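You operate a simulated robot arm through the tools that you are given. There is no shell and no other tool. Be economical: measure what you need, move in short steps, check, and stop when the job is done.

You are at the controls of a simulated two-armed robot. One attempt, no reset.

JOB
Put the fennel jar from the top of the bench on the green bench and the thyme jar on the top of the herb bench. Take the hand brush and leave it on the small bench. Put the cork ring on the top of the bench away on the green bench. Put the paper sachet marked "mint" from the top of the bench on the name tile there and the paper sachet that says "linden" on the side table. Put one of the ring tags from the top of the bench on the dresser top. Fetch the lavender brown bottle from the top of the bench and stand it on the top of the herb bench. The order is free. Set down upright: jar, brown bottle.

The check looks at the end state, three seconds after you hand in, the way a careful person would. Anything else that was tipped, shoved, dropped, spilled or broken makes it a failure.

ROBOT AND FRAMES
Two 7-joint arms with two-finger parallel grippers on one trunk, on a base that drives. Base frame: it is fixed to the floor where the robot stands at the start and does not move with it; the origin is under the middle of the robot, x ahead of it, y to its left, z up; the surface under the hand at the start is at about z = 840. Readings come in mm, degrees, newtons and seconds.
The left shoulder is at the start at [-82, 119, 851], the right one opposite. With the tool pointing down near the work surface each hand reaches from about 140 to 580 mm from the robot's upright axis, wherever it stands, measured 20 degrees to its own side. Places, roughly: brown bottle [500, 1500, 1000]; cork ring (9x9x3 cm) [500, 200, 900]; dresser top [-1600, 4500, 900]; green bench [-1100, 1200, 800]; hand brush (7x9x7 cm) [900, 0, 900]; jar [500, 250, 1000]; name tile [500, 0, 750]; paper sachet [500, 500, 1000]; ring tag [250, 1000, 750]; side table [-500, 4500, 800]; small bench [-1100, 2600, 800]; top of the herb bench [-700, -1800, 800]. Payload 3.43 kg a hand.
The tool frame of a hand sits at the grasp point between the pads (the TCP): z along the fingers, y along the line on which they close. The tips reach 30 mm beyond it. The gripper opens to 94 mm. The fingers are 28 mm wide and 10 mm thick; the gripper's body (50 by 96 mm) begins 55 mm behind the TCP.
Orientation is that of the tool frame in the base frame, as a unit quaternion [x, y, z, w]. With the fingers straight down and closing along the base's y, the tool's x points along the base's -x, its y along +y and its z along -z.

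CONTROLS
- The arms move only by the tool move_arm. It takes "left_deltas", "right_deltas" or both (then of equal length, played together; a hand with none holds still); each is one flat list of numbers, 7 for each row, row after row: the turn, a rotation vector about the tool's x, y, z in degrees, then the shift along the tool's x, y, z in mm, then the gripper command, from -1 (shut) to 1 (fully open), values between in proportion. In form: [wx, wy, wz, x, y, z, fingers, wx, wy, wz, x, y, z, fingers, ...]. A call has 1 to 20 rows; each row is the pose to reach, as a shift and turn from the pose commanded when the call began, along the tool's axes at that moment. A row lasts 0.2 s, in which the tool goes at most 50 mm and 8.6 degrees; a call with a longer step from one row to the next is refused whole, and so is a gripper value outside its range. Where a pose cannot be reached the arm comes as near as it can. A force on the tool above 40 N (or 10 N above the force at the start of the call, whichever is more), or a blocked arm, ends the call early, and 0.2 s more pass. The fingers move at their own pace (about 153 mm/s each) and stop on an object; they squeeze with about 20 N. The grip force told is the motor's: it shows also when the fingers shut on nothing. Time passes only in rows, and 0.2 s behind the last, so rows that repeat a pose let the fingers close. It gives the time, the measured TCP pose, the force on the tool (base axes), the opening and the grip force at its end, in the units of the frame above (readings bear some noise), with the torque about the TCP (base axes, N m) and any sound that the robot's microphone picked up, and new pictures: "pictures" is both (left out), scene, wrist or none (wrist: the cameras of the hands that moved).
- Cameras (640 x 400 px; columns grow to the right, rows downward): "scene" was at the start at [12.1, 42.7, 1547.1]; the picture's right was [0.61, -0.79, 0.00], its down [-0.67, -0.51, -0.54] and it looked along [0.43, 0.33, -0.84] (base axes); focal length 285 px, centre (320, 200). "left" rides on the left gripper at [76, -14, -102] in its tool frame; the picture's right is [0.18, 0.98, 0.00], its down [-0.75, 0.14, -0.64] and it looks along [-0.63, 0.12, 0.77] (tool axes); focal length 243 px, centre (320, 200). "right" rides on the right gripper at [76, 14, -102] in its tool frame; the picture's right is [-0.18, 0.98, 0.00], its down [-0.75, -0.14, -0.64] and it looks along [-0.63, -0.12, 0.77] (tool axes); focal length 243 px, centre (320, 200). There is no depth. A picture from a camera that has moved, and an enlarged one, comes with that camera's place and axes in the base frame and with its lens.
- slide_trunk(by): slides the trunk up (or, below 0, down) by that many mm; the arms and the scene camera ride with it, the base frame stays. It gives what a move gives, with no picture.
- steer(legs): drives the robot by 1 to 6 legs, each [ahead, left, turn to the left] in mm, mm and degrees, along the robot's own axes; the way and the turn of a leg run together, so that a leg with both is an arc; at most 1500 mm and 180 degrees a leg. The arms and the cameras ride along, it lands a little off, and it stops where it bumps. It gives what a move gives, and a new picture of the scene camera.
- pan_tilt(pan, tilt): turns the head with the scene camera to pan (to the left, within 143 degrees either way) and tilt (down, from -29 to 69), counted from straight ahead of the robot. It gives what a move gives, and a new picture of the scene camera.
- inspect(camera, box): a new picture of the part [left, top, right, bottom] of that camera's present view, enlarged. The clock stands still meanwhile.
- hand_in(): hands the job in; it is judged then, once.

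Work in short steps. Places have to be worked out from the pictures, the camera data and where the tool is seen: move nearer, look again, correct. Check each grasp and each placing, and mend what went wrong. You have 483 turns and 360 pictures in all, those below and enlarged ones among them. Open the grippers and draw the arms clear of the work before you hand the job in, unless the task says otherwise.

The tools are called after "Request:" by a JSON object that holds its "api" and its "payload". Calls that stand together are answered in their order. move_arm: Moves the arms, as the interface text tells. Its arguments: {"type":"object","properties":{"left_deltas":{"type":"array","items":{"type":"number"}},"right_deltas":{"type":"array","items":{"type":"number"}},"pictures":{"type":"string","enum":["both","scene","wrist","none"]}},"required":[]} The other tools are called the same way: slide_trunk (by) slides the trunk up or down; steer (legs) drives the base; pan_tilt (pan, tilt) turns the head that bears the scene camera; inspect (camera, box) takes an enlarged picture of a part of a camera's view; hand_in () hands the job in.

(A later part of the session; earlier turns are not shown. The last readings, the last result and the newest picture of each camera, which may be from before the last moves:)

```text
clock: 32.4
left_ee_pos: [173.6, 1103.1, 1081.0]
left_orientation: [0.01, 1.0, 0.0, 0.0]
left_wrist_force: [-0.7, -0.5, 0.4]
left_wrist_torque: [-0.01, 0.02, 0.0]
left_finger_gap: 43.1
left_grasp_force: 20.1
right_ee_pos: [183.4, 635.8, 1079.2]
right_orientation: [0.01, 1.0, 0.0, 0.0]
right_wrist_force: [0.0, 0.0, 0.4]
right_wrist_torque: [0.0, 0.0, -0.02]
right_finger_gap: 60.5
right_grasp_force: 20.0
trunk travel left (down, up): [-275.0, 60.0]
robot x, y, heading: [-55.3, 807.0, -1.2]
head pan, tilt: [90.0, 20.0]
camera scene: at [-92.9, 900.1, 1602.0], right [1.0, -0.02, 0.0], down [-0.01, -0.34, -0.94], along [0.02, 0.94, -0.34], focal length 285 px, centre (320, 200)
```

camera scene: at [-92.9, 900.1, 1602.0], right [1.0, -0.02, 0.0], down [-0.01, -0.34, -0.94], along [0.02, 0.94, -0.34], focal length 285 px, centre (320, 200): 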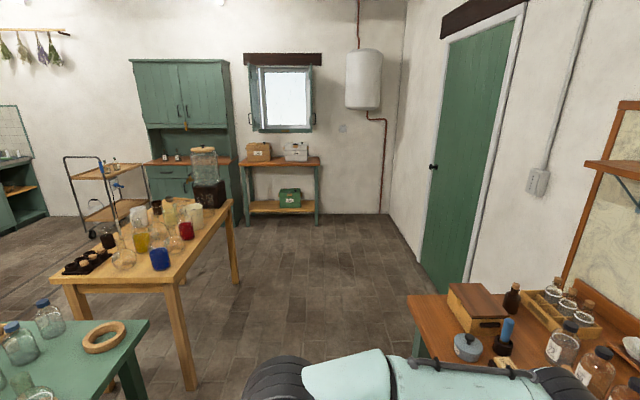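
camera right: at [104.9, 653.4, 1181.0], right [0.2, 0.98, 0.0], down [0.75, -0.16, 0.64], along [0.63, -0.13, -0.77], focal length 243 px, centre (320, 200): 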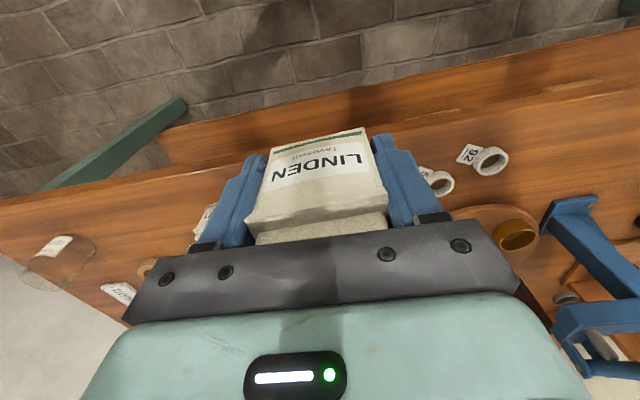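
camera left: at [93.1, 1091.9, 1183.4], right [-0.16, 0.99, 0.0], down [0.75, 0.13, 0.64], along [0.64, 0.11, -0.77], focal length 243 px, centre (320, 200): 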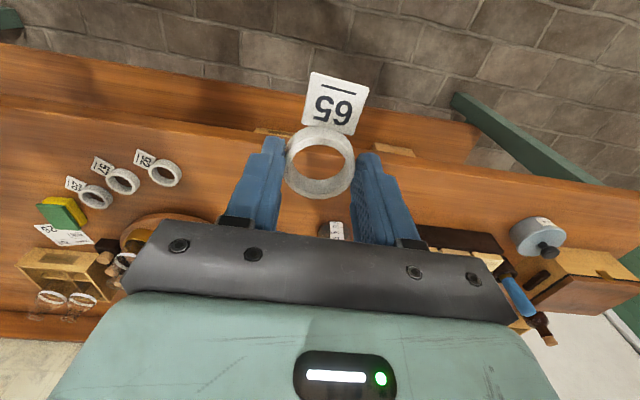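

Both items are held well. I drive along the free aisle towards the dresser end and turn to face it.

Request:
{"api": "steer", "payload": {"legs": [[-80, 0, 1], [0, 1450, 0], [0, 1200, 0], [0, 0, 90]]}}

Request:
{"api": "pan_tilt", "payload": {"pan": 30, "tilt": 30}}

```text
clock: 60.0
left_ee_pos: [-463.0, 3651.0, 1080.2]
left_orientation: [0.719, -0.695, -0.001, 0.0]
left_wrist_force: [0.2, 0.4, 0.0]
left_wrist_torque: [-0.01, -0.02, 0.01]
left_finger_gap: 42.7
left_grasp_force: 20.0
right_ee_pos: [2.0, 3687.2, 1078.9]
right_orientation: [0.718, -0.696, 0.001, 0.0]
right_wrist_force: [-0.5, 1.0, 0.2]
right_wrist_torque: [0.0, 0.0, -0.04]
right_finger_gap: 60.9
right_grasp_force: 20.1
trunk travel left (down, up): [-275.0, 60.0]
robot x, y, heading: [-154.0, 3444.9, 91.6]
head pan, tilt: [90.0, 20.0]
camera scene: at [-244.1, 3396.2, 1602.0], right [-0.03, 1.0, 0.0], down [0.34, 0.01, -0.94], along [-0.94, -0.03, -0.34], focal length 285 px, centre (320, 200)
```

scene: 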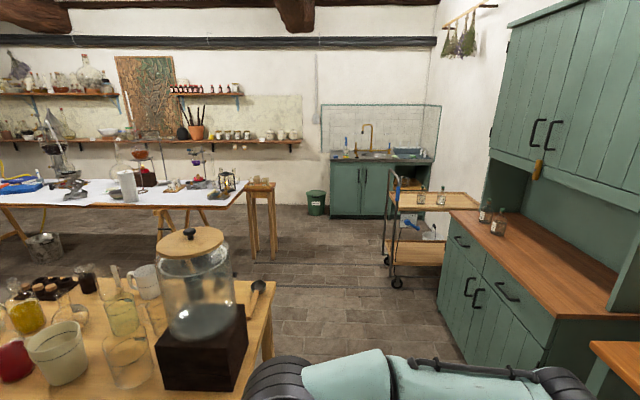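

```text
clock: 61.3
left_ee_pos: [-463.1, 3651.4, 1081.1]
left_orientation: [0.719, -0.695, 0.0, 0.0]
left_wrist_force: [-0.3, 0.7, 0.5]
left_wrist_torque: [0.0, 0.06, -0.01]
left_finger_gap: 42.5
left_grasp_force: 19.8
right_ee_pos: [3.5, 3687.3, 1079.2]
right_orientation: [0.719, -0.695, 0.0, 0.0]
right_wrist_force: [0.2, -0.2, -0.3]
right_wrist_torque: [0.0, -0.04, 0.01]
right_finger_gap: 61.2
right_grasp_force: 20.0
trunk travel left (down, up): [-275.0, 60.0]
robot x, y, heading: [-154.0, 3441.0, 91.9]
head pan, tilt: [30.0, 30.0]
camera scene: at [-198.9, 3476.0, 1585.9], right [0.85, 0.53, 0.0], down [0.26, -0.42, -0.87], along [-0.46, 0.74, -0.5], focal length 285 px, centre (320, 200)
```

scene: 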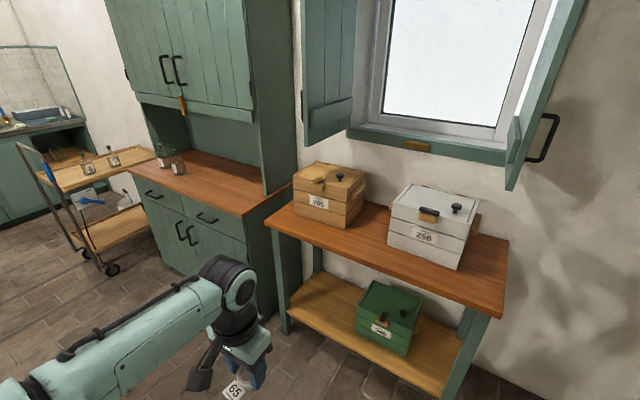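

The front strip of the side table is free at about y 4310–4470. I drive to stand in front of it with the right hand towards x about -585.

Request:
{"api": "steer", "payload": {"legs": [[0, 553, -1.9], [480, 0, 0]]}}

Request:
{"api": "pan_tilt", "payload": {"pan": 0, "tilt": 45}}

```text
clock: 69.1
left_ee_pos: [-1006.9, 4128.3, 1080.5]
left_orientation: [-0.704, 0.71, 0.0, 0.0]
left_wrist_force: [0.3, 0.4, -0.4]
left_wrist_torque: [-0.05, 0.04, 0.03]
left_finger_gap: 42.5
left_grasp_force: 20.3
right_ee_pos: [-539.2, 4144.9, 1078.4]
right_orientation: [-0.704, 0.71, 0.001, 0.0]
right_wrist_force: [-0.7, -0.1, -0.7]
right_wrist_torque: [-0.01, -0.03, -0.02]
right_finger_gap: 61.1
right_grasp_force: 19.9
trunk travel left (down, up): [-275.0, 60.0]
robot x, y, heading: [-702.8, 3907.0, 89.3]
head pan, tilt: [30.0, 30.0]
camera scene: at [-748.9, 3942.2, 1585.9], right [0.87, 0.49, 0.0], down [0.25, -0.44, -0.87], along [-0.43, 0.75, -0.5], focal length 285 px, centre (320, 200)
```

scene: 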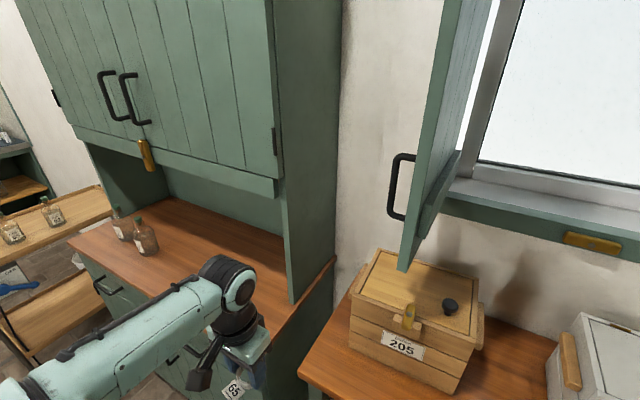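

```text
clock: 70.0
left_ee_pos: [-1006.4, 4127.7, 1081.3]
left_orientation: [-0.705, 0.709, 0.0, 0.0]
left_wrist_force: [1.1, 0.1, -0.6]
left_wrist_torque: [0.01, 0.01, -0.01]
left_finger_gap: 42.6
left_grasp_force: 20.1
right_ee_pos: [-538.4, 4143.0, 1078.8]
right_orientation: [-0.703, 0.711, 0.0, 0.0]
right_wrist_force: [0.7, 0.5, -0.1]
right_wrist_torque: [-0.01, -0.02, 0.01]
right_finger_gap: 61.1
right_grasp_force: 20.2
trunk travel left (down, up): [-275.0, 60.0]
robot x, y, heading: [-707.7, 3907.4, 89.5]
head pan, tilt: [0.0, 45.0]
camera scene: at [-703.7, 3944.5, 1563.3], right [1.0, -0.01, 0.0], down [-0.01, -0.71, -0.71], along [0.01, 0.71, -0.71], focal length 285 px, centre (320, 200)
```

scene: 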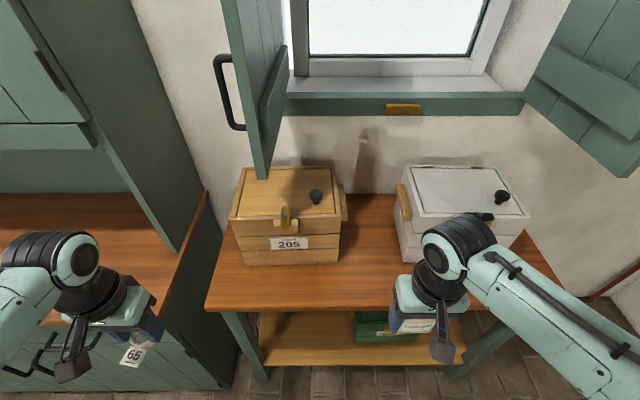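

The strip in front of and between the boxes is free near [-545, 4380]. I move the right hand there and lower part way to judge the surface height.

Request:
{"api": "move_arm", "payload": {"right_deltas": [0, 0, 0, -45, 0, 0, -1, 0, 0, 0, -90, 0, 0, -1, 0, 0, 0, -135, 3, 0, -1, 0, 0, 0, -180, 5, 0, -1, 0, 0, 0, -222, 6, 20, -1, 0, 0, 0, -230, 6, 65, -1, 0, 0, 0, -232, 6, 110, -1, 0, 0, 0, -232, 6, 150, -1, 0, 0, 0, -232, 6, 185, -1], "pictures": "both"}}

```text
clock: 72.0
left_ee_pos: [-1006.2, 4128.4, 1080.8]
left_orientation: [-0.704, 0.71, 0.0, -0.001]
left_wrist_force: [-0.3, 0.7, -0.4]
left_wrist_torque: [-0.01, 0.03, 0.0]
left_finger_gap: 41.9
left_grasp_force: 20.1
right_ee_pos: [-540.4, 4374.8, 893.8]
right_orientation: [-0.704, 0.71, 0.0, -0.001]
right_wrist_force: [-0.2, -0.1, -0.4]
right_wrist_torque: [-0.01, -0.01, -0.02]
right_finger_gap: 61.0
right_grasp_force: 20.2
trunk travel left (down, up): [-275.0, 60.0]
robot x, y, heading: [-706.4, 3902.9, 89.4]
head pan, tilt: [0.0, 45.0]
camera scene: at [-703.5, 3944.8, 1563.3], right [1.0, -0.01, 0.0], down [-0.01, -0.71, -0.71], along [0.01, 0.71, -0.71], focal length 285 px, centre (320, 200)
camera right: at [-555.3, 4300.9, 995.9], right [-0.98, 0.19, 0.0], down [0.15, 0.75, 0.64], along [0.12, 0.63, -0.77], focal length 243 px, centre (320, 200)
```

scene: 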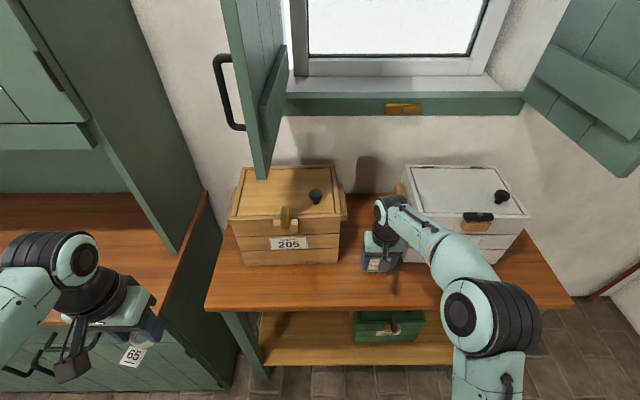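
right: 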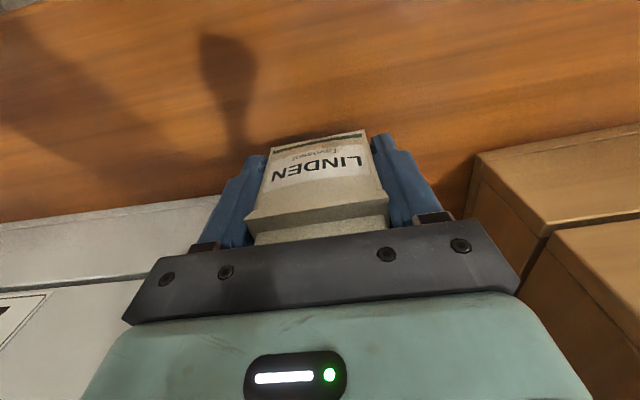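

I lower the sachet gently in small steps until the force shows contact.

Request:
{"api": "move_arm", "payload": {"right_deltas": [0, 0, 0, 0, 0, 10, -1, 0, 0, 0, 0, 0, 20, -1, 0, 0, 0, 0, 0, 30, -1], "pictures": "none"}}

Request:
{"api": "move_arm", "payload": {"right_deltas": [0, 0, 0, 0, 0, 5, -1, 0, 0, 0, 0, 0, 10, -1], "pictures": "wrist"}}

```text
clock: 72.8
left_ee_pos: [-1006.4, 4126.5, 1081.2]
left_orientation: [-0.704, 0.71, 0.001, 0.002]
left_wrist_force: [0.6, -1.3, 0.6]
left_wrist_torque: [0.0, 0.01, -0.03]
left_finger_gap: 42.2
left_grasp_force: 19.7
right_ee_pos: [-543.0, 4377.7, 870.9]
right_orientation: [-0.704, 0.711, 0.004, 0.004]
right_wrist_force: [5.3, -4.0, 39.2]
right_wrist_torque: [-0.61, -0.31, 0.08]
right_finger_gap: 61.0
right_grasp_force: 20.1
trunk travel left (down, up): [-275.0, 60.0]
robot x, y, heading: [-707.4, 3907.3, 89.6]
head pan, tilt: [0.0, 45.0]
```

```text
clock: 73.2
left_ee_pos: [-1005.3, 4126.8, 1080.0]
left_orientation: [-0.704, 0.71, 0.0, 0.0]
left_wrist_force: [0.3, -1.1, -0.2]
left_wrist_torque: [-0.02, -0.05, -0.02]
left_finger_gap: 41.9
left_grasp_force: 20.1
right_ee_pos: [-542.0, 4377.4, 870.1]
right_orientation: [-0.703, 0.711, 0.004, 0.004]
right_wrist_force: [-0.1, -8.2, 16.5]
right_wrist_torque: [-0.5, -0.52, -0.27]
right_finger_gap: 60.9
right_grasp_force: 20.4
trunk travel left (down, up): [-275.0, 60.0]
robot x, y, heading: [-703.1, 3905.3, 89.5]
head pan, tilt: [0.0, 45.0]
stopped in row 1 (right hand): the force on the tool passed its limit at 53 N (the readings are from after the stop); the commanded pose is now the measured one
camera right: at [-557.2, 4301.1, 971.1], right [-0.98, 0.2, 0.0], down [0.15, 0.74, 0.65], along [0.12, 0.64, -0.76], focal length 243 px, centre (320, 200)
```

right: 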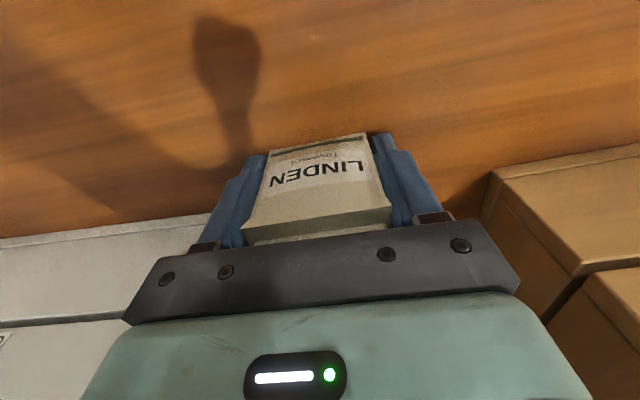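

Contact at TCP z 871, so the table top is at about 836. I release and rise.

Request:
{"api": "move_arm", "payload": {"right_deltas": [0, 0, 0, 0, 0, 0, -0.2, 0, 0, 0, 0, 0, 0, 0.4, 0, 0, 0, 0, 0, 0, 1, 0, 0, 0, 0, 0, -20, 1, 0, 0, 0, 0, 0, -65, 1, 0, 0, 0, 0, 0, -110, 1, 0, 0, 0, 0, 0, -155, 1, 0, 0, 0, 0, 0, -200, 1], "pictures": "wrist"}}

```text
clock: 75.0
left_ee_pos: [-1006.9, 4128.8, 1081.5]
left_orientation: [-0.704, 0.71, 0.0, 0.0]
left_wrist_force: [-0.3, 0.3, -1.1]
left_wrist_torque: [-0.01, 0.0, 0.0]
left_finger_gap: 42.4
left_grasp_force: 19.9
right_ee_pos: [-542.4, 4378.2, 1069.5]
right_orientation: [-0.704, 0.71, 0.004, 0.004]
right_wrist_force: [-0.2, -1.0, 0.5]
right_wrist_torque: [-0.03, 0.01, 0.03]
right_finger_gap: 94.0
right_grasp_force: 0.1
trunk travel left (down, up): [-275.0, 60.0]
robot x, y, heading: [-704.9, 3908.3, 89.5]
head pan, tilt: [0.0, 45.0]
camera right: at [-557.4, 4301.1, 1170.3], right [-0.98, 0.19, 0.0], down [0.15, 0.75, 0.65], along [0.12, 0.64, -0.76], focal length 243 px, centre (320, 200)
```

right: 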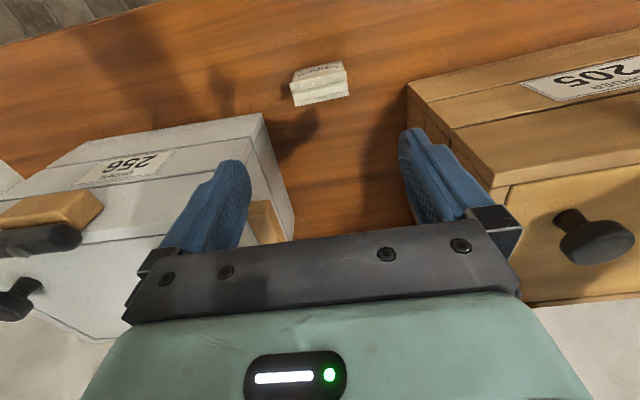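

The sachet stands on the side table. I draw the right arm back and move over to the dresser.

Request:
{"api": "move_arm", "payload": {"right_deltas": [0, 0, 0, 45, 0, 0, 1, 0, 0, 0, 90, 0, -10, 1, 0, 0, 0, 135, 0, -20, 1, 0, 0, 0, 180, 0, -30, 1], "pictures": "none"}}

Request:
{"api": "steer", "payload": {"legs": [[-60, 0, 0], [0, 540, 0.5]]}}

Request:
{"api": "pan_tilt", "payload": {"pan": 15, "tilt": 50}}

```text
clock: 76.0
left_ee_pos: [-1005.7, 4126.1, 1081.1]
left_orientation: [-0.704, 0.71, 0.001, -0.001]
left_wrist_force: [0.2, -0.5, -0.3]
left_wrist_torque: [0.01, 0.03, 0.02]
left_finger_gap: 42.2
left_grasp_force: 20.3
right_ee_pos: [-542.9, 4195.3, 1096.2]
right_orientation: [-0.703, 0.711, 0.006, 0.004]
right_wrist_force: [-0.3, -0.3, -1.0]
right_wrist_torque: [-0.01, 0.03, 0.01]
right_finger_gap: 93.9
right_grasp_force: 0.1
trunk travel left (down, up): [-275.0, 60.0]
robot x, y, heading: [-704.4, 3909.8, 89.6]
head pan, tilt: [0.0, 45.0]
```

```text
clock: 81.8
left_ee_pos: [-1549.7, 4069.8, 1081.9]
left_orientation: [-0.706, 0.709, 0.0, 0.001]
left_wrist_force: [0.3, 0.1, 0.5]
left_wrist_torque: [0.01, 0.01, -0.01]
left_finger_gap: 41.8
left_grasp_force: 20.2
right_ee_pos: [-1087.9, 4142.0, 1096.3]
right_orientation: [-0.705, 0.709, 0.003, 0.004]
right_wrist_force: [-0.6, -0.2, 0.6]
right_wrist_torque: [0.01, -0.02, 0.02]
right_finger_gap: 94.1
right_grasp_force: 0.0
trunk travel left (down, up): [-275.0, 60.0]
robot x, y, heading: [-1245.5, 3846.0, 90.0]
head pan, tilt: [0.0, 45.0]
camera scene: at [-1246.2, 3887.5, 1563.3], right [1.0, 0.0, 0.0], down [0.0, -0.71, -0.71], along [0.0, 0.71, -0.71], focal length 285 px, centre (320, 200)
```

scene: 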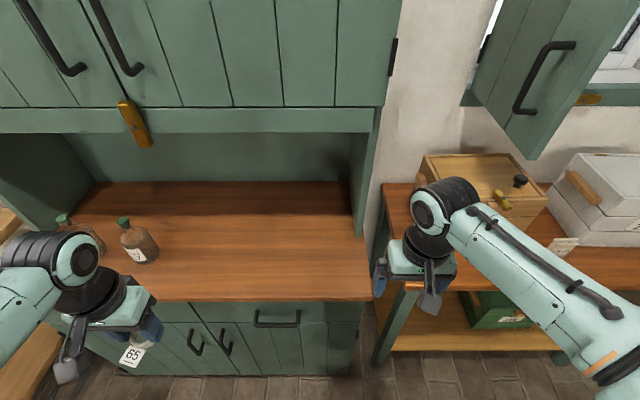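

```text
clock: 82.5
left_ee_pos: [-1547.7, 4071.3, 1080.4]
left_orientation: [-0.706, 0.708, 0.0, 0.0]
left_wrist_force: [-0.3, -0.3, 0.3]
left_wrist_torque: [0.02, 0.0, -0.03]
left_finger_gap: 41.9
left_grasp_force: 19.9
right_ee_pos: [-1087.3, 4141.3, 1095.3]
right_orientation: [-0.704, 0.71, 0.005, 0.003]
right_wrist_force: [-0.1, -0.4, 0.2]
right_wrist_torque: [0.02, 0.02, 0.01]
right_finger_gap: 94.1
right_grasp_force: 0.0
trunk travel left (down, up): [-275.0, 60.0]
robot x, y, heading: [-1244.2, 3849.7, 89.7]
head pan, tilt: [15.0, 50.0]
camera scene: at [-1265.9, 3880.7, 1556.4], right [0.97, 0.25, 0.0], down [0.19, -0.74, -0.64], along [-0.16, 0.62, -0.77], focal length 285 px, centre (320, 200)
```

scene: 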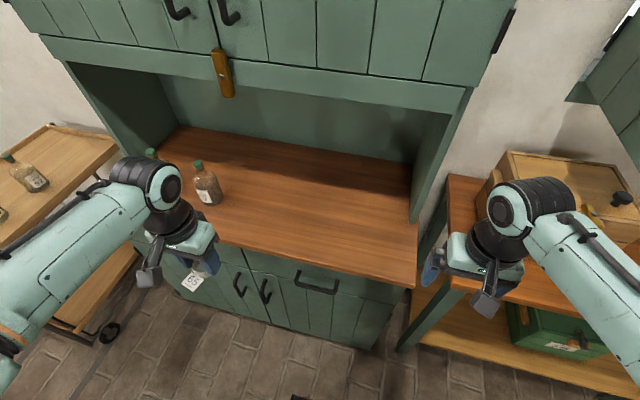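

The dresser top is free in the middle. I carry the tag to about [-1420, 4275] and lower part way.

Request:
{"api": "move_arm", "payload": {"left_deltas": [0, 0, 0, -35, -22, 0, -1, 0, 0, 0, -70, -44, 0, -1, 0, 0, 0, -105, -66, 0, -1, 0, 0, 0, -140, -88, 0, -1, 0, 0, 0, -175, -110, 0, -1, 0, 0, 0, -204, -128, 10, -1, 0, 0, 0, -204, -128, 50, -1, 0, 0, 0, -204, -128, 80, -1], "pictures": "both"}}

```text
clock: 84.3
left_ee_pos: [-1419.9, 4274.2, 1001.3]
left_orientation: [-0.706, 0.708, 0.0, 0.0]
left_wrist_force: [0.5, 0.2, -1.2]
left_wrist_torque: [0.03, 0.0, 0.01]
left_finger_gap: 41.8
left_grasp_force: 20.2
right_ee_pos: [-1087.6, 4140.7, 1097.1]
right_orientation: [-0.705, 0.709, 0.004, 0.003]
right_wrist_force: [-0.1, 0.8, 0.0]
right_wrist_torque: [0.04, 0.01, 0.02]
right_finger_gap: 94.1
right_grasp_force: 0.0
trunk travel left (down, up): [-275.0, 60.0]
robot x, y, heading: [-1244.7, 3852.5, 89.8]
head pan, tilt: [15.0, 50.0]
camera scene: at [-1265.9, 3881.1, 1556.4], right [0.97, 0.25, 0.0], down [0.2, -0.74, -0.64], along [-0.16, 0.62, -0.77], focal length 285 px, centre (320, 200)
camera left: at [-1407.1, 4197.5, 1104.1], right [-0.98, -0.18, 0.0], down [-0.14, 0.75, 0.64], along [-0.12, 0.63, -0.77], focal length 243 px, centre (320, 200)
```

scene: 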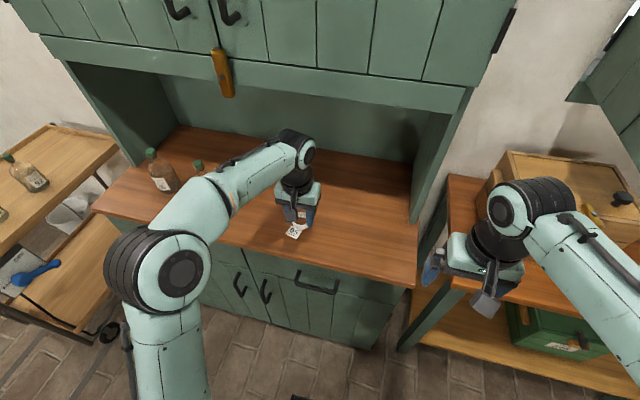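
left: 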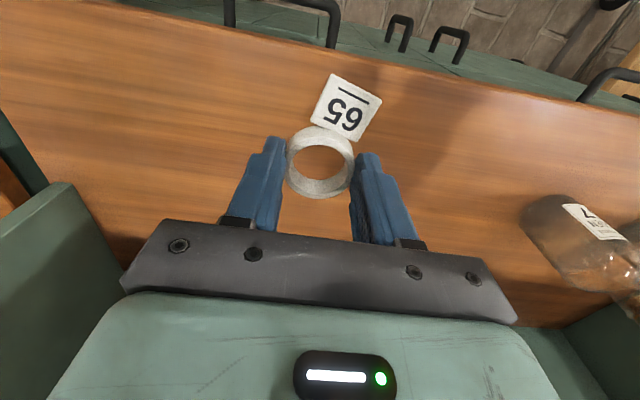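

I lower in stages, watching the force.

Request:
{"api": "move_arm", "payload": {"left_deltas": [0, 0, 0, 0, 0, 15, -1, 0, 0, 0, 0, 0, 30, -1, 0, 0, 0, 0, 0, 40, -1], "pictures": "wrist"}}

```text
clock: 85.1
left_ee_pos: [-1420.3, 4273.5, 963.6]
left_orientation: [-0.706, 0.708, -0.001, 0.0]
left_wrist_force: [0.5, -0.7, -1.0]
left_wrist_torque: [0.01, -0.01, 0.0]
left_finger_gap: 41.9
left_grasp_force: 19.9
right_ee_pos: [-1087.2, 4141.9, 1095.5]
right_orientation: [-0.705, 0.71, 0.004, 0.004]
right_wrist_force: [-0.1, -0.6, -0.4]
right_wrist_torque: [-0.01, -0.01, 0.0]
right_finger_gap: 94.1
right_grasp_force: 0.1
trunk travel left (down, up): [-275.0, 60.0]
robot x, y, heading: [-1246.3, 3850.7, 89.7]
head pan, tilt: [15.0, 50.0]
camera left: at [-1406.8, 4197.6, 1064.0], right [-0.98, -0.18, 0.0], down [-0.14, 0.75, 0.64], along [-0.12, 0.63, -0.77], focal length 243 px, centre (320, 200)
```

left: 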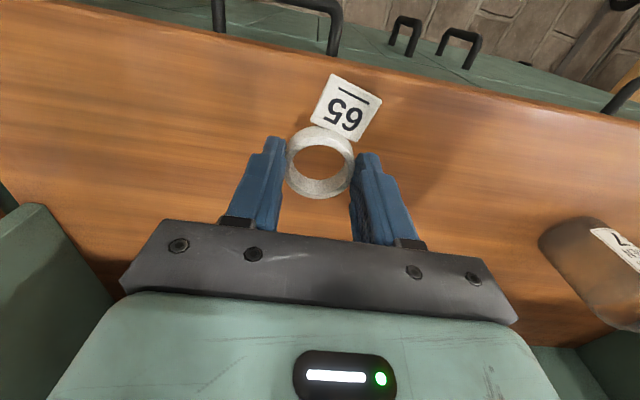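

Request:
{"api": "move_arm", "payload": {"left_deltas": [0, 0, 0, 0, 0, 6, -1, 0, 0, 0, 0, 0, 12, -1, 0, 0, 0, 0, 0, 18, -1, 0, 0, 0, 0, 0, 24, -1], "pictures": "wrist"}}

```text
clock: 86.1
left_ee_pos: [-1420.3, 4272.5, 937.2]
left_orientation: [-0.706, 0.709, 0.0, 0.001]
left_wrist_force: [-0.2, 0.0, 0.7]
left_wrist_torque: [0.0, 0.02, -0.02]
left_finger_gap: 42.0
left_grasp_force: 19.7
right_ee_pos: [-1087.9, 4141.0, 1096.1]
right_orientation: [-0.704, 0.71, 0.004, 0.004]
right_wrist_force: [0.3, 0.0, -1.1]
right_wrist_torque: [0.04, -0.01, -0.01]
right_finger_gap: 93.9
right_grasp_force: 0.1
trunk travel left (down, up): [-275.0, 60.0]
robot x, y, heading: [-1247.3, 3850.1, 89.7]
head pan, tilt: [15.0, 50.0]
camera left: at [-1407.1, 4197.3, 1039.6], right [-0.98, -0.18, 0.0], down [-0.14, 0.75, 0.64], along [-0.12, 0.63, -0.77], focal length 243 px, centre (320, 200)
```

left: 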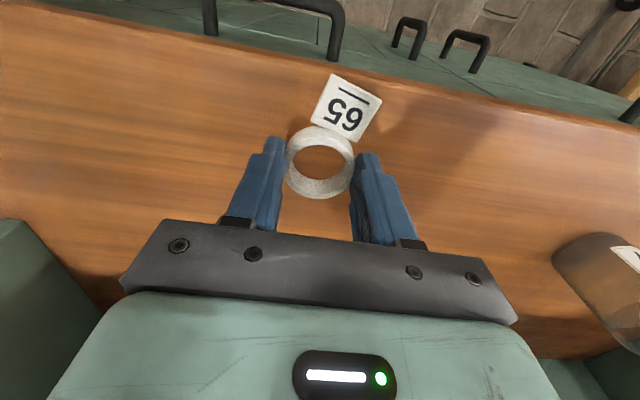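

Request:
{"api": "move_arm", "payload": {"left_deltas": [0, 0, 0, 0, 0, 6, -1, 0, 0, 0, 0, 0, 12, -1, 0, 0, 0, 0, 0, 18, -1, 0, 0, 0, 0, 0, 24, -1], "pictures": "wrist"}}

```text
clock: 87.1
left_ee_pos: [-1421.0, 4273.0, 912.4]
left_orientation: [-0.706, 0.708, 0.0, 0.001]
left_wrist_force: [-0.6, 0.4, 0.5]
left_wrist_torque: [0.01, -0.01, 0.0]
left_finger_gap: 41.9
left_grasp_force: 19.8
right_ee_pos: [-1087.9, 4141.8, 1097.1]
right_orientation: [-0.704, 0.71, 0.003, 0.004]
right_wrist_force: [-0.7, -0.1, -0.8]
right_wrist_torque: [0.04, 0.02, -0.04]
right_finger_gap: 94.1
right_grasp_force: 0.0
trunk travel left (down, up): [-275.0, 60.0]
robot x, y, heading: [-1245.0, 3849.7, 89.6]
head pan, tilt: [15.0, 50.0]
camera left: at [-1407.6, 4197.4, 1015.0], right [-0.98, -0.18, 0.0], down [-0.14, 0.75, 0.64], along [-0.12, 0.63, -0.77], focal length 243 px, centre (320, 200)
```

left: 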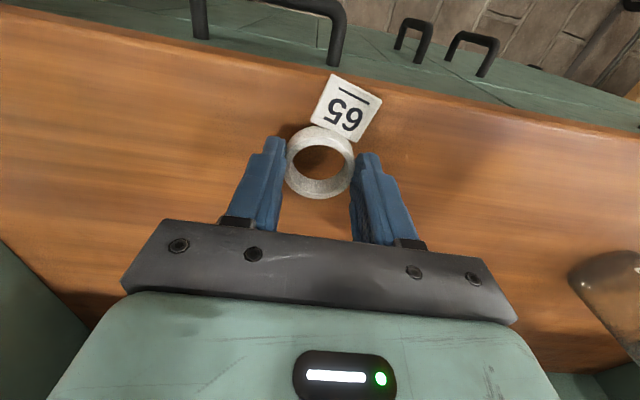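

Shadows are closing in on the ring; I go on in finer steps.

Request:
{"api": "move_arm", "payload": {"left_deltas": [0, 0, 0, 0, 0, 4, -1, 0, 0, 0, 0, 0, 8, -1, 0, 0, 0, 0, 0, 12, -1, 0, 0, 0, 0, 0, 16, -1], "pictures": "wrist"}}

```text
clock: 88.1
left_ee_pos: [-1420.9, 4273.4, 897.6]
left_orientation: [-0.706, 0.709, 0.0, 0.001]
left_wrist_force: [0.3, 0.6, 1.6]
left_wrist_torque: [-0.05, 0.01, -0.04]
left_finger_gap: 42.0
left_grasp_force: 20.0
right_ee_pos: [-1087.3, 4140.6, 1096.3]
right_orientation: [-0.705, 0.709, 0.004, 0.004]
right_wrist_force: [-0.1, -0.4, -0.1]
right_wrist_torque: [0.01, -0.02, 0.0]
right_finger_gap: 94.0
right_grasp_force: 0.1
trunk travel left (down, up): [-275.0, 60.0]
robot x, y, heading: [-1249.5, 3854.2, 89.8]
head pan, tilt: [15.0, 50.0]
camera left: at [-1407.1, 4197.0, 999.7], right [-0.98, -0.18, 0.0], down [-0.14, 0.75, 0.64], along [-0.12, 0.63, -0.77], focal length 243 px, centre (320, 200)
```

left: 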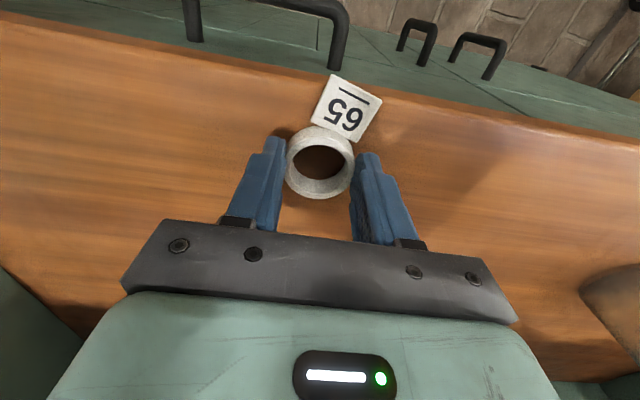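

The tag plate would hang over the front edge here, so I shift it 45 mm further in before lowering more.

Request:
{"api": "move_arm", "payload": {"left_deltas": [0, 0, 0, -22, 0, -5, -1, 0, 0, 0, -45, 0, -5, -1, 0, 0, 0, -45, 0, 0, -1, 0, 0, 0, -45, 0, 4, -1, 0, 0, 0, -45, 0, 8, -1, 0, 0, 0, -45, 0, 12, -1], "pictures": "wrist"}}

```text
clock: 89.5
left_ee_pos: [-1419.5, 4318.9, 891.0]
left_orientation: [-0.706, 0.708, 0.003, 0.003]
left_wrist_force: [-2.3, -1.2, 36.8]
left_wrist_torque: [-0.59, 0.23, -0.17]
left_finger_gap: 42.2
left_grasp_force: 20.8
right_ee_pos: [-1086.7, 4139.5, 1098.4]
right_orientation: [-0.704, 0.71, 0.005, 0.005]
right_wrist_force: [-0.5, 0.1, -0.4]
right_wrist_torque: [0.0, 0.04, 0.02]
right_finger_gap: 94.1
right_grasp_force: 0.0
trunk travel left (down, up): [-275.0, 60.0]
robot x, y, heading: [-1246.3, 3849.3, 89.9]
head pan, tilt: [15.0, 50.0]
camera left: at [-1406.9, 4241.7, 991.5], right [-0.98, -0.18, 0.0], down [-0.14, 0.75, 0.65], along [-0.12, 0.64, -0.76], focal length 243 px, centre (320, 200)
```

left: 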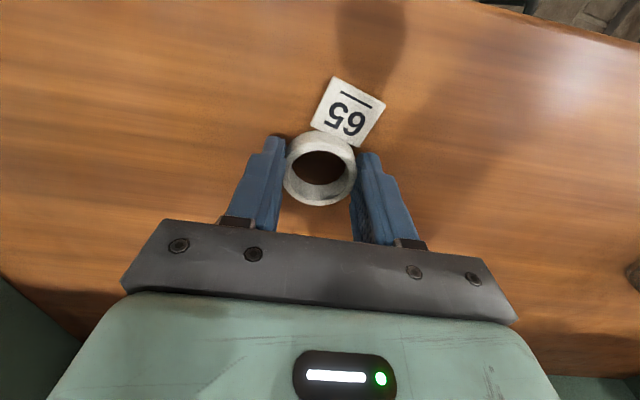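

Contact (37 N) and far from the edge now. I release and rise.

Request:
{"api": "move_arm", "payload": {"left_deltas": [0, 0, 0, 0, 0, -2, -0.3, 0, 0, 0, 0, 0, -2, 0.3, 0, 0, 0, 0, 0, -2, 0.8, 0, 0, 0, 0, 0, -20, 0.8, 0, 0, 0, 0, 0, -65, 0.8, 0, 0, 0, 0, 0, -110, 0.8, 0, 0, 0, 0, 0, -155, 0.8, 0, 0, 0, 0, 0, -190, 0.8], "pictures": "wrist"}}

```text
clock: 91.3
left_ee_pos: [-1420.8, 4318.5, 1076.5]
left_orientation: [-0.706, 0.709, 0.0, 0.0]
left_wrist_force: [-0.2, -0.4, -0.3]
left_wrist_torque: [0.02, -0.01, 0.03]
left_finger_gap: 84.7
left_grasp_force: 0.1
right_ee_pos: [-1086.7, 4141.8, 1095.7]
right_orientation: [-0.705, 0.71, 0.003, 0.004]
right_wrist_force: [0.9, 0.7, -0.4]
right_wrist_torque: [0.02, 0.02, 0.01]
right_finger_gap: 94.1
right_grasp_force: 0.0
trunk travel left (down, up): [-275.0, 60.0]
robot x, y, heading: [-1247.7, 3848.6, 89.8]
head pan, tilt: [15.0, 50.0]
camera left: at [-1406.7, 4242.4, 1178.6], right [-0.98, -0.18, 0.0], down [-0.14, 0.75, 0.64], along [-0.12, 0.63, -0.77], focal length 243 px, centre (320, 200)
```

left: 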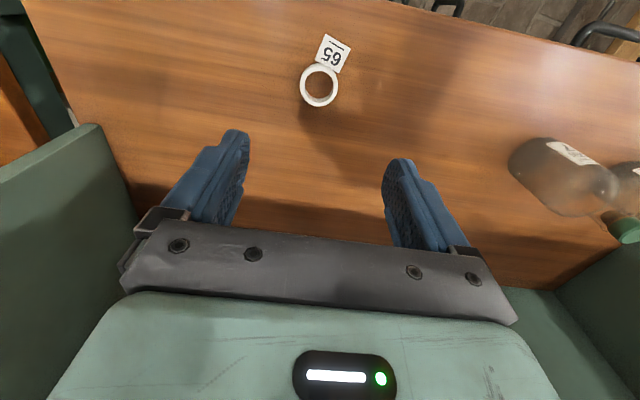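

Tag 65 lies on the dresser top. I retract, and drive back out the same way to the bench, looking at the small bench on the way.

Request:
{"api": "move_arm", "payload": {"left_deltas": [0, 0, 0, 45, 10, 0, 0.8, 0, 0, 0, 90, 20, 0, 0.8, 0, 0, 0, 135, 30, 0, 0.8, 0, 0, 0, 180, 40, -10, 0.8], "pictures": "none"}}

Request:
{"api": "steer", "payload": {"legs": [[-20, 0, 0], [0, -1090, 0], [0, 0, -90]]}}

Request:
{"api": "steer", "payload": {"legs": [[0, -1300, 0]]}}

Request:
{"api": "pan_tilt", "payload": {"pan": 143, "tilt": 35}}

```text
clock: 92.3
left_ee_pos: [-1459.0, 4136.6, 1083.6]
left_orientation: [-0.706, 0.708, 0.0, 0.001]
left_wrist_force: [0.5, 0.4, 1.1]
left_wrist_torque: [-0.01, 0.02, -0.02]
left_finger_gap: 84.5
left_grasp_force: 0.0
right_ee_pos: [-1087.7, 4139.0, 1096.6]
right_orientation: [-0.705, 0.709, 0.004, 0.004]
right_wrist_force: [0.1, 0.5, 0.3]
right_wrist_torque: [0.01, 0.0, 0.0]
right_finger_gap: 94.3
right_grasp_force: 0.0
trunk travel left (down, up): [-275.0, 60.0]
robot x, y, heading: [-1248.7, 3849.8, 90.0]
head pan, tilt: [15.0, 50.0]
```

```text
clock: 106.3
left_ee_pos: [114.0, 4059.7, 1082.9]
left_orientation: [-0.01, 1.0, 0.0, 0.0]
left_wrist_force: [0.1, -0.7, 0.0]
left_wrist_torque: [0.01, 0.0, -0.02]
left_finger_gap: 84.4
left_grasp_force: 0.0
right_ee_pos: [127.5, 3687.5, 1096.7]
right_orientation: [-0.01, 1.0, -0.001, 0.005]
right_wrist_force: [0.4, 0.9, 0.9]
right_wrist_torque: [0.02, 0.0, -0.04]
right_finger_gap: 94.0
right_grasp_force: 0.0
trunk travel left (down, up): [-275.0, 60.0]
robot x, y, heading: [-168.6, 3841.5, 1.1]
head pan, tilt: [15.0, 50.0]
camera scene: at [-137.3, 3861.2, 1556.4], right [0.28, -0.96, 0.0], down [-0.74, -0.21, -0.64], along [0.62, 0.18, -0.77], focal length 285 px, centre (320, 200)
```

scene: 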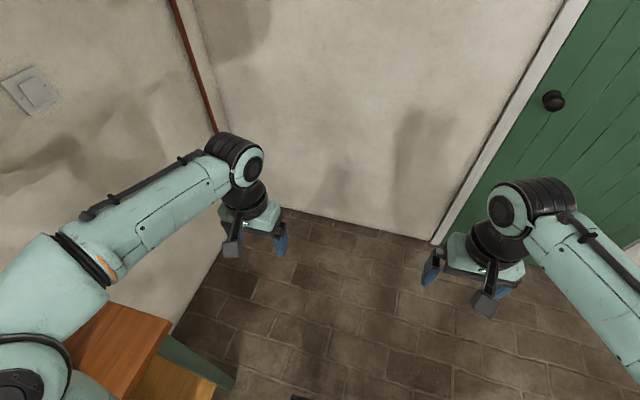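

```text
clock: 117.8
left_ee_pos: [135.7, 2773.9, 1083.2]
left_orientation: [-0.003, 1.0, 0.0, 0.0]
left_wrist_force: [-0.1, 0.4, -0.1]
left_wrist_torque: [0.02, -0.03, 0.01]
left_finger_gap: 84.5
left_grasp_force: 0.1
right_ee_pos: [141.6, 2402.1, 1096.2]
right_orientation: [-0.002, 1.0, 0.002, 0.006]
right_wrist_force: [0.2, 0.2, 0.8]
right_wrist_torque: [0.03, 0.05, 0.03]
right_finger_gap: 93.9
right_grasp_force: 0.1
trunk travel left (down, up): [-275.0, 60.0]
robot x, y, heading: [-152.8, 2559.8, 0.5]
head pan, tilt: [15.0, 50.0]
camera scene: at [-120.5, 2579.4, 1556.4], right [0.26, -0.96, 0.0], down [-0.74, -0.2, -0.64], along [0.62, 0.17, -0.77], focal length 285 px, centre (320, 200)
```

scene: 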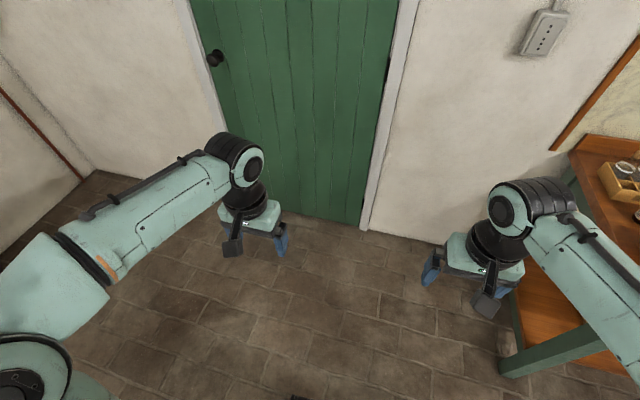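

```text
clock: 119.9
left_ee_pos: [134.3, 2772.9, 1083.1]
left_orientation: [-0.003, 1.0, 0.0, 0.001]
left_wrist_force: [-0.2, -0.1, -0.1]
left_wrist_torque: [0.02, 0.02, 0.0]
left_finger_gap: 84.6
left_grasp_force: 0.0
right_ee_pos: [141.9, 2402.0, 1097.1]
right_orientation: [-0.002, 1.0, 0.0, 0.005]
right_wrist_force: [-1.1, 0.5, 0.3]
right_wrist_torque: [-0.04, 0.05, 0.02]
right_finger_gap: 94.1
right_grasp_force: 0.0
trunk travel left (down, up): [-275.0, 60.0]
robot x, y, heading: [-151.2, 2558.0, 0.3]
head pan, tilt: [143.0, 35.0]
camera scene: at [-265.4, 2611.8, 1578.1], right [0.6, 0.8, 0.0], down [0.46, -0.34, -0.82], along [-0.66, 0.49, -0.57], focal length 285 px, centre (320, 200)
```

scene: 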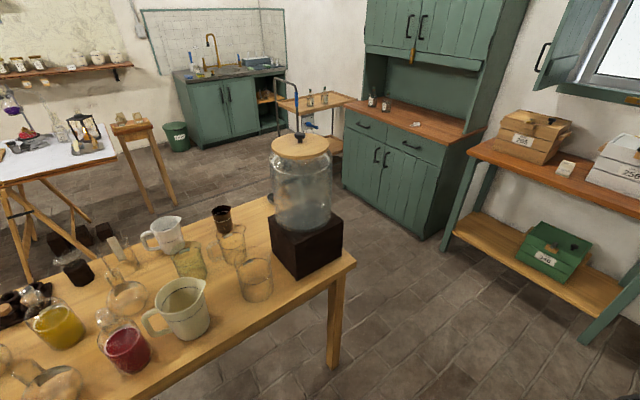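

The sachet and tag are visible in place. I return to the right part of the bench and look straight down to judge base clearance.

Request:
{"api": "steer", "payload": {"legs": [[0, -1300, 0], [0, -1000, -0.3], [100, 0, 0]]}}

Request:
{"api": "pan_tilt", "payload": {"pan": 0, "tilt": 69}}

```text
clock: 140.9
left_ee_pos: [238.1, 477.3, 1084.1]
left_orientation: [-0.006, 1.0, 0.0, 0.0]
left_wrist_force: [0.3, -0.3, -0.5]
left_wrist_torque: [0.01, -0.03, 0.01]
left_finger_gap: 84.8
left_grasp_force: 0.0
right_ee_pos: [245.6, 106.5, 1096.4]
right_orientation: [-0.004, 1.0, 0.001, 0.005]
right_wrist_force: [-0.1, -0.7, -0.1]
right_wrist_torque: [-0.05, 0.03, -0.02]
right_finger_gap: 94.1
right_grasp_force: 0.1
trunk travel left (down, up): [-275.0, 60.0]
robot x, y, heading: [-49.8, 262.9, 0.6]
head pan, tilt: [143.0, 35.0]
camera scene: at [-161.2, 314.9, 1578.1], right [0.59, 0.8, 0.0], down [0.46, -0.34, -0.82], along [-0.66, 0.49, -0.57], focal length 285 px, centre (320, 200)
```

scene: 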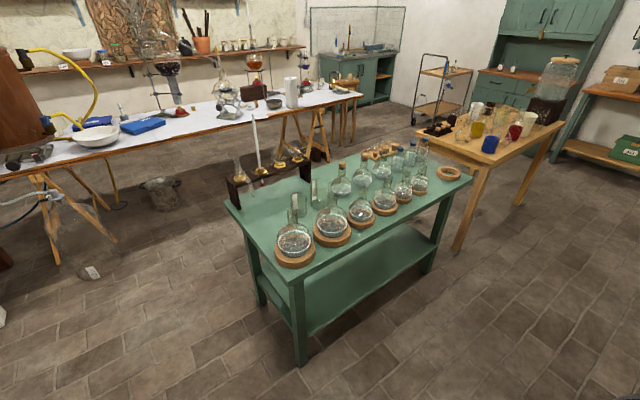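

```text
clock: 143.2
left_ee_pos: [237.4, 479.3, 1083.9]
left_orientation: [-0.005, 1.0, 0.0, -0.001]
left_wrist_force: [-0.5, 0.5, -0.3]
left_wrist_torque: [-0.01, 0.06, 0.0]
left_finger_gap: 84.7
left_grasp_force: 0.1
right_ee_pos: [246.3, 107.8, 1096.5]
right_orientation: [-0.003, 1.0, 0.0, 0.005]
right_wrist_force: [-0.5, 0.3, -0.5]
right_wrist_torque: [0.01, -0.02, 0.0]
right_finger_gap: 94.1
right_grasp_force: 0.0
trunk travel left (down, up): [-275.0, 60.0]
robot x, y, heading: [-45.4, 264.3, 0.3]
head pan, tilt: [0.0, 68.8]
camera scene: at [-34.7, 263.2, 1534.5], right [0.01, -1.0, 0.0], down [-0.93, -0.01, -0.36], along [0.36, 0.0, -0.93], focal length 285 px, centre (320, 200)
```

scene: 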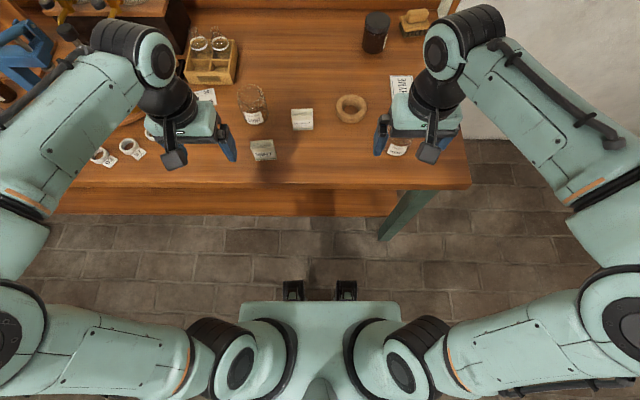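

The base has room. I shift left so the right hand can take the MINT sachet near [360, 416].

Request:
{"api": "steer", "payload": {"legs": [[0, 210, -0.3]]}}

Request:
{"api": "move_arm", "payload": {"right_deltas": [0, 0, 0, -25, 20, 15, 1, 0, 0, 0, -50, 45, 30, 1, 0, 0, 0, -75, 70, 45, 1, 0, 0, 0, -95, 95, 55, 1], "pictures": "wrist"}}

```text
clock: 145.7
left_ee_pos: [238.0, 689.9, 1083.6]
left_orientation: [0.0, 1.0, 0.0, 0.001]
left_wrist_force: [-0.6, 0.2, -0.6]
left_wrist_torque: [-0.06, 0.0, -0.02]
left_finger_gap: 84.2
left_grasp_force: 0.2
right_ee_pos: [243.5, 318.3, 1096.6]
right_orientation: [0.0, 1.0, 0.0, 0.005]
right_wrist_force: [-0.4, -0.4, -0.1]
right_wrist_torque: [-0.03, 0.0, -0.02]
right_finger_gap: 94.0
right_grasp_force: 0.0
trunk travel left (down, up): [-275.0, 60.0]
robot x, y, heading: [-50.9, 475.7, 0.2]
head pan, tilt: [0.0, 68.8]
camera scene: at [-35.8, 477.2, 1534.4], right [0.0, -1.0, 0.0], down [-0.93, 0.0, -0.36], along [0.36, 0.0, -0.93], focal length 285 px, centre (320, 200)
```

scene: 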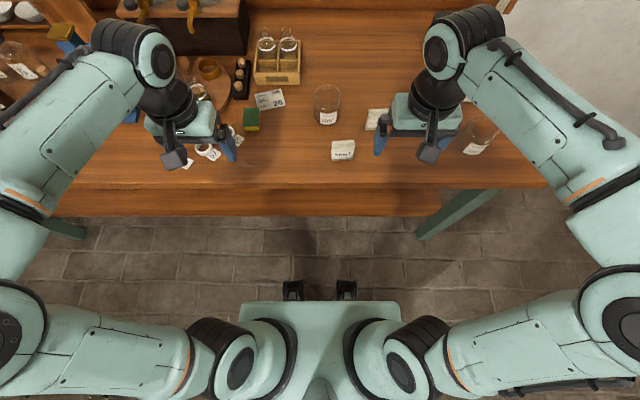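

```text
clock: 146.7
left_ee_pos: [239.3, 689.4, 1083.1]
left_orientation: [0.0, 1.0, 0.0, 0.0]
left_wrist_force: [0.0, -0.3, 1.3]
left_wrist_torque: [-0.04, 0.01, 0.0]
left_finger_gap: 84.4
left_grasp_force: 0.0
right_ee_pos: [340.9, 413.4, 1042.4]
right_orientation: [0.001, 1.0, 0.0, 0.005]
right_wrist_force: [-0.9, -0.4, -0.2]
right_wrist_torque: [-0.02, 0.0, -0.03]
right_finger_gap: 94.1
right_grasp_force: 0.0
trunk travel left (down, up): [-275.0, 60.0]
robot x, y, heading: [-48.3, 477.5, 0.1]
head pan, tilt: [0.0, 68.8]
camera right: at [264.0, 429.0, 1142.7], right [0.19, 0.98, 0.0], down [0.75, -0.14, 0.65], along [0.64, -0.12, -0.76], focal length 243 px, centre (320, 200)
```

right: 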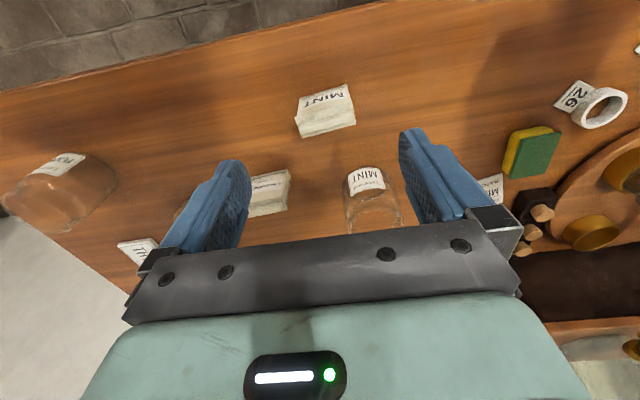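

Request:
{"api": "inspect", "payload": {"camera": "right", "box": [250, 60, 410, 160]}}

```text
4.00 times, centred on (330, 110) of right
camera zoom: at [264.0, 429.0, 1142.7], right [0.19, 0.98, 0.0], down [0.75, -0.14, 0.65], along [0.64, -0.12, -0.76], focal length 970 px, centre (280, 560)
```

zoom: 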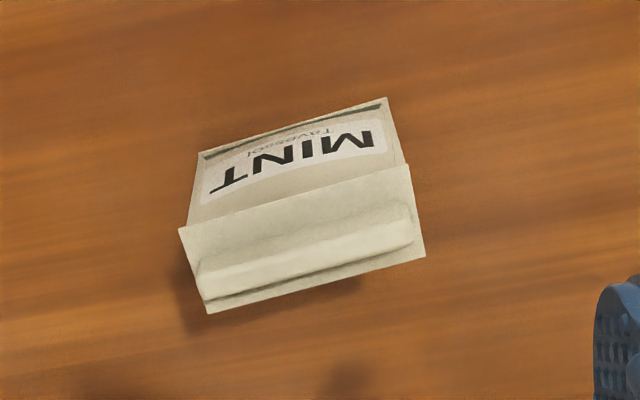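

The MINT sachet centre is about [366, 417], turned about 6°. I align, descend and grip it.

Request:
{"api": "move_arm", "payload": {"right_deltas": [0, 0, -3, -20, 4, 30, 1, 0, 0, -5.6, -24, 4, 70, 1, 0, 0, -5.6, -24, 4, 110, 1, 0, 0, -5.6, -24, 4, 140, 1, 0, 0, -5.6, -24, 4, 164, 1, 0, 0, -5.6, -24, 4, 164, 0, 0, 0, -5.6, -24, 4, 164, -1, 0, 0, -5.6, -24, 4, 164, -1], "pictures": "wrist"}}

```text
clock: 148.5
left_ee_pos: [239.5, 689.1, 1085.0]
left_orientation: [0.0, 1.0, 0.0, 0.0]
left_wrist_force: [0.4, 1.0, -0.2]
left_wrist_torque: [0.03, -0.02, -0.02]
left_finger_gap: 84.5
left_grasp_force: 0.1
right_ee_pos: [365.3, 415.6, 878.5]
right_orientation: [-0.048, 0.999, 0.0, 0.004]
right_wrist_force: [0.4, 0.0, 0.8]
right_wrist_torque: [0.0, -0.02, 0.0]
right_finger_gap: 61.1
right_grasp_force: 19.8
trunk travel left (down, up): [-275.0, 60.0]
robot x, y, heading: [-47.8, 478.4, -0.1]
head pan, tilt: [0.0, 68.8]
camera right: at [286.9, 423.5, 979.2], right [0.09, 1.0, 0.0], down [0.76, -0.07, 0.65], along [0.65, -0.06, -0.76], focal length 243 px, centre (320, 200)
```

right: 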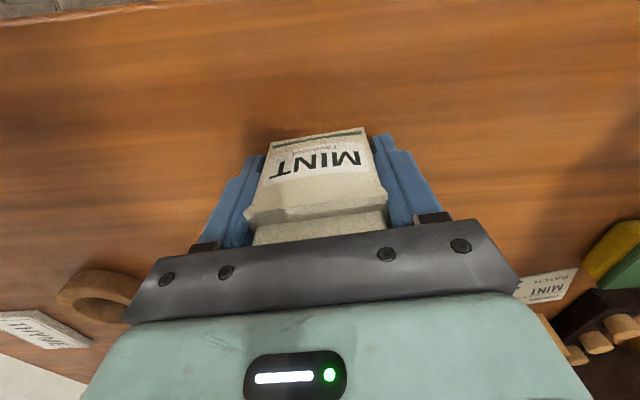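

The mint sachet is gripped. I lift, and drive to the tile.

Request:
{"api": "move_arm", "payload": {"right_deltas": [0, 0, 0, 0, 0, -40, -1, 0, 0, 0, 0, 0, -85, -1, 0, 0, 0, 0, 0, -130, -1, 0, 0, 0, 30, -30, -170, -1, 0, 0, 0, 60, -70, -180, -1], "pictures": "none"}}

Request:
{"api": "steer", "payload": {"legs": [[0, -350, 0], [100, 0, 0]]}}

Request:
{"api": "inspect", "payload": {"camera": "right", "box": [0, 0, 640, 400]}}

```text
refused: row 4 steps farther than a row can; nothing moved
```

```text
clock: 152.8
left_ee_pos: [336.9, 340.1, 1084.9]
left_orientation: [0.0, 1.0, 0.0, -0.001]
left_wrist_force: [0.8, 0.0, 0.6]
left_wrist_torque: [-0.01, -0.03, 0.0]
left_finger_gap: 84.5
left_grasp_force: 0.2
right_ee_pos: [463.1, 68.2, 878.3]
right_orientation: [-0.048, 0.999, 0.001, 0.005]
right_wrist_force: [0.6, -0.7, -0.8]
right_wrist_torque: [0.01, 0.03, 0.0]
right_finger_gap: 61.0
right_grasp_force: 20.0
trunk travel left (down, up): [-275.0, 60.0]
robot x, y, heading: [46.7, 127.8, 0.0]
head pan, tilt: [0.0, 68.8]
camera scene: at [62.7, 128.8, 1534.4], right [0.0, -1.0, 0.0], down [-0.93, 0.0, -0.36], along [0.36, 0.0, -0.93], focal length 285 px, centre (320, 200)
```

scene: 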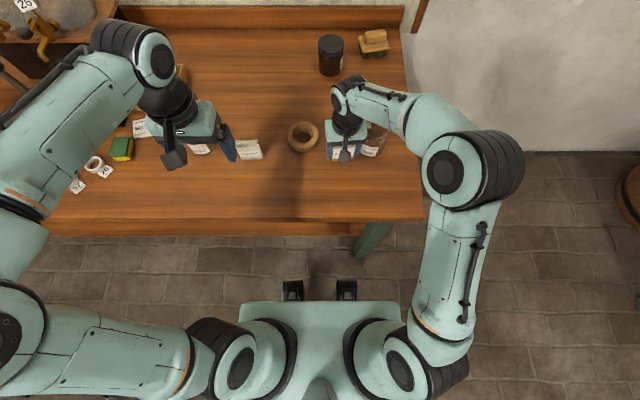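

```text
1.00 times, centred on (320, 200) of right (not enlarged: the box is as wide or as high as the picture)
camera zoom: at [385.2, 75.1, 978.9], right [0.09, 1.0, 0.0], down [0.76, -0.07, 0.65], along [0.65, -0.06, -0.76], focal length 243 px, centre (320, 200)
```

zoom: 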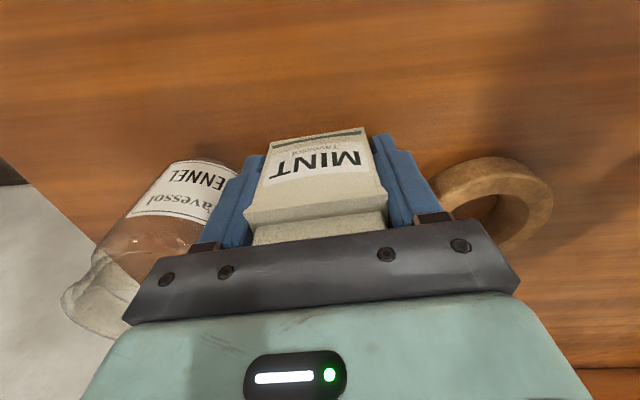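

The lift was refused and the drive then happened with the hand low, which pushed the fennel jar a little (it still stands upright near [480, -25]). I will not chain such calls again. Now I lift straight up.

Request:
{"api": "move_arm", "payload": {"right_deltas": [0, 0, 0, 0, 3, -20, -1, 0, 0, 0, 0, 5, -60, -1, 0, 0, 0, 0, 5, -105, -1, 0, 0, 0, 0, 5, -150, -1, 0, 0, 0, 0, 5, -180, -1], "pictures": "wrist"}}

```text
clock: 154.0
left_ee_pos: [337.1, 341.3, 1083.8]
left_orientation: [0.0, 1.0, 0.0, 0.0]
left_wrist_force: [0.4, 0.1, 0.5]
left_wrist_torque: [-0.01, 0.03, -0.02]
left_finger_gap: 84.3
left_grasp_force: 0.1
right_ee_pos: [461.4, 73.3, 1060.4]
right_orientation: [-0.048, 0.999, 0.0, 0.005]
right_wrist_force: [-0.4, 0.7, -0.9]
right_wrist_torque: [0.02, -0.05, -0.02]
right_finger_gap: 61.0
right_grasp_force: 20.3
trunk travel left (down, up): [-275.0, 60.0]
robot x, y, heading: [48.3, 130.0, -0.0]
head pan, tilt: [0.0, 68.8]
camera right: at [383.0, 80.9, 1161.1], right [0.09, 1.0, 0.0], down [0.76, -0.07, 0.65], along [0.65, -0.06, -0.76], focal length 243 px, centre (320, 200)
```

right: 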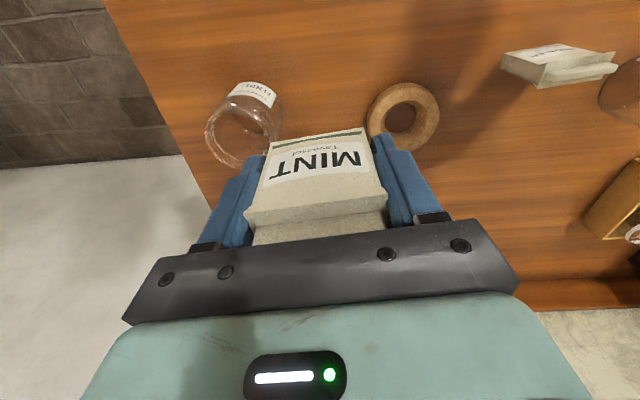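

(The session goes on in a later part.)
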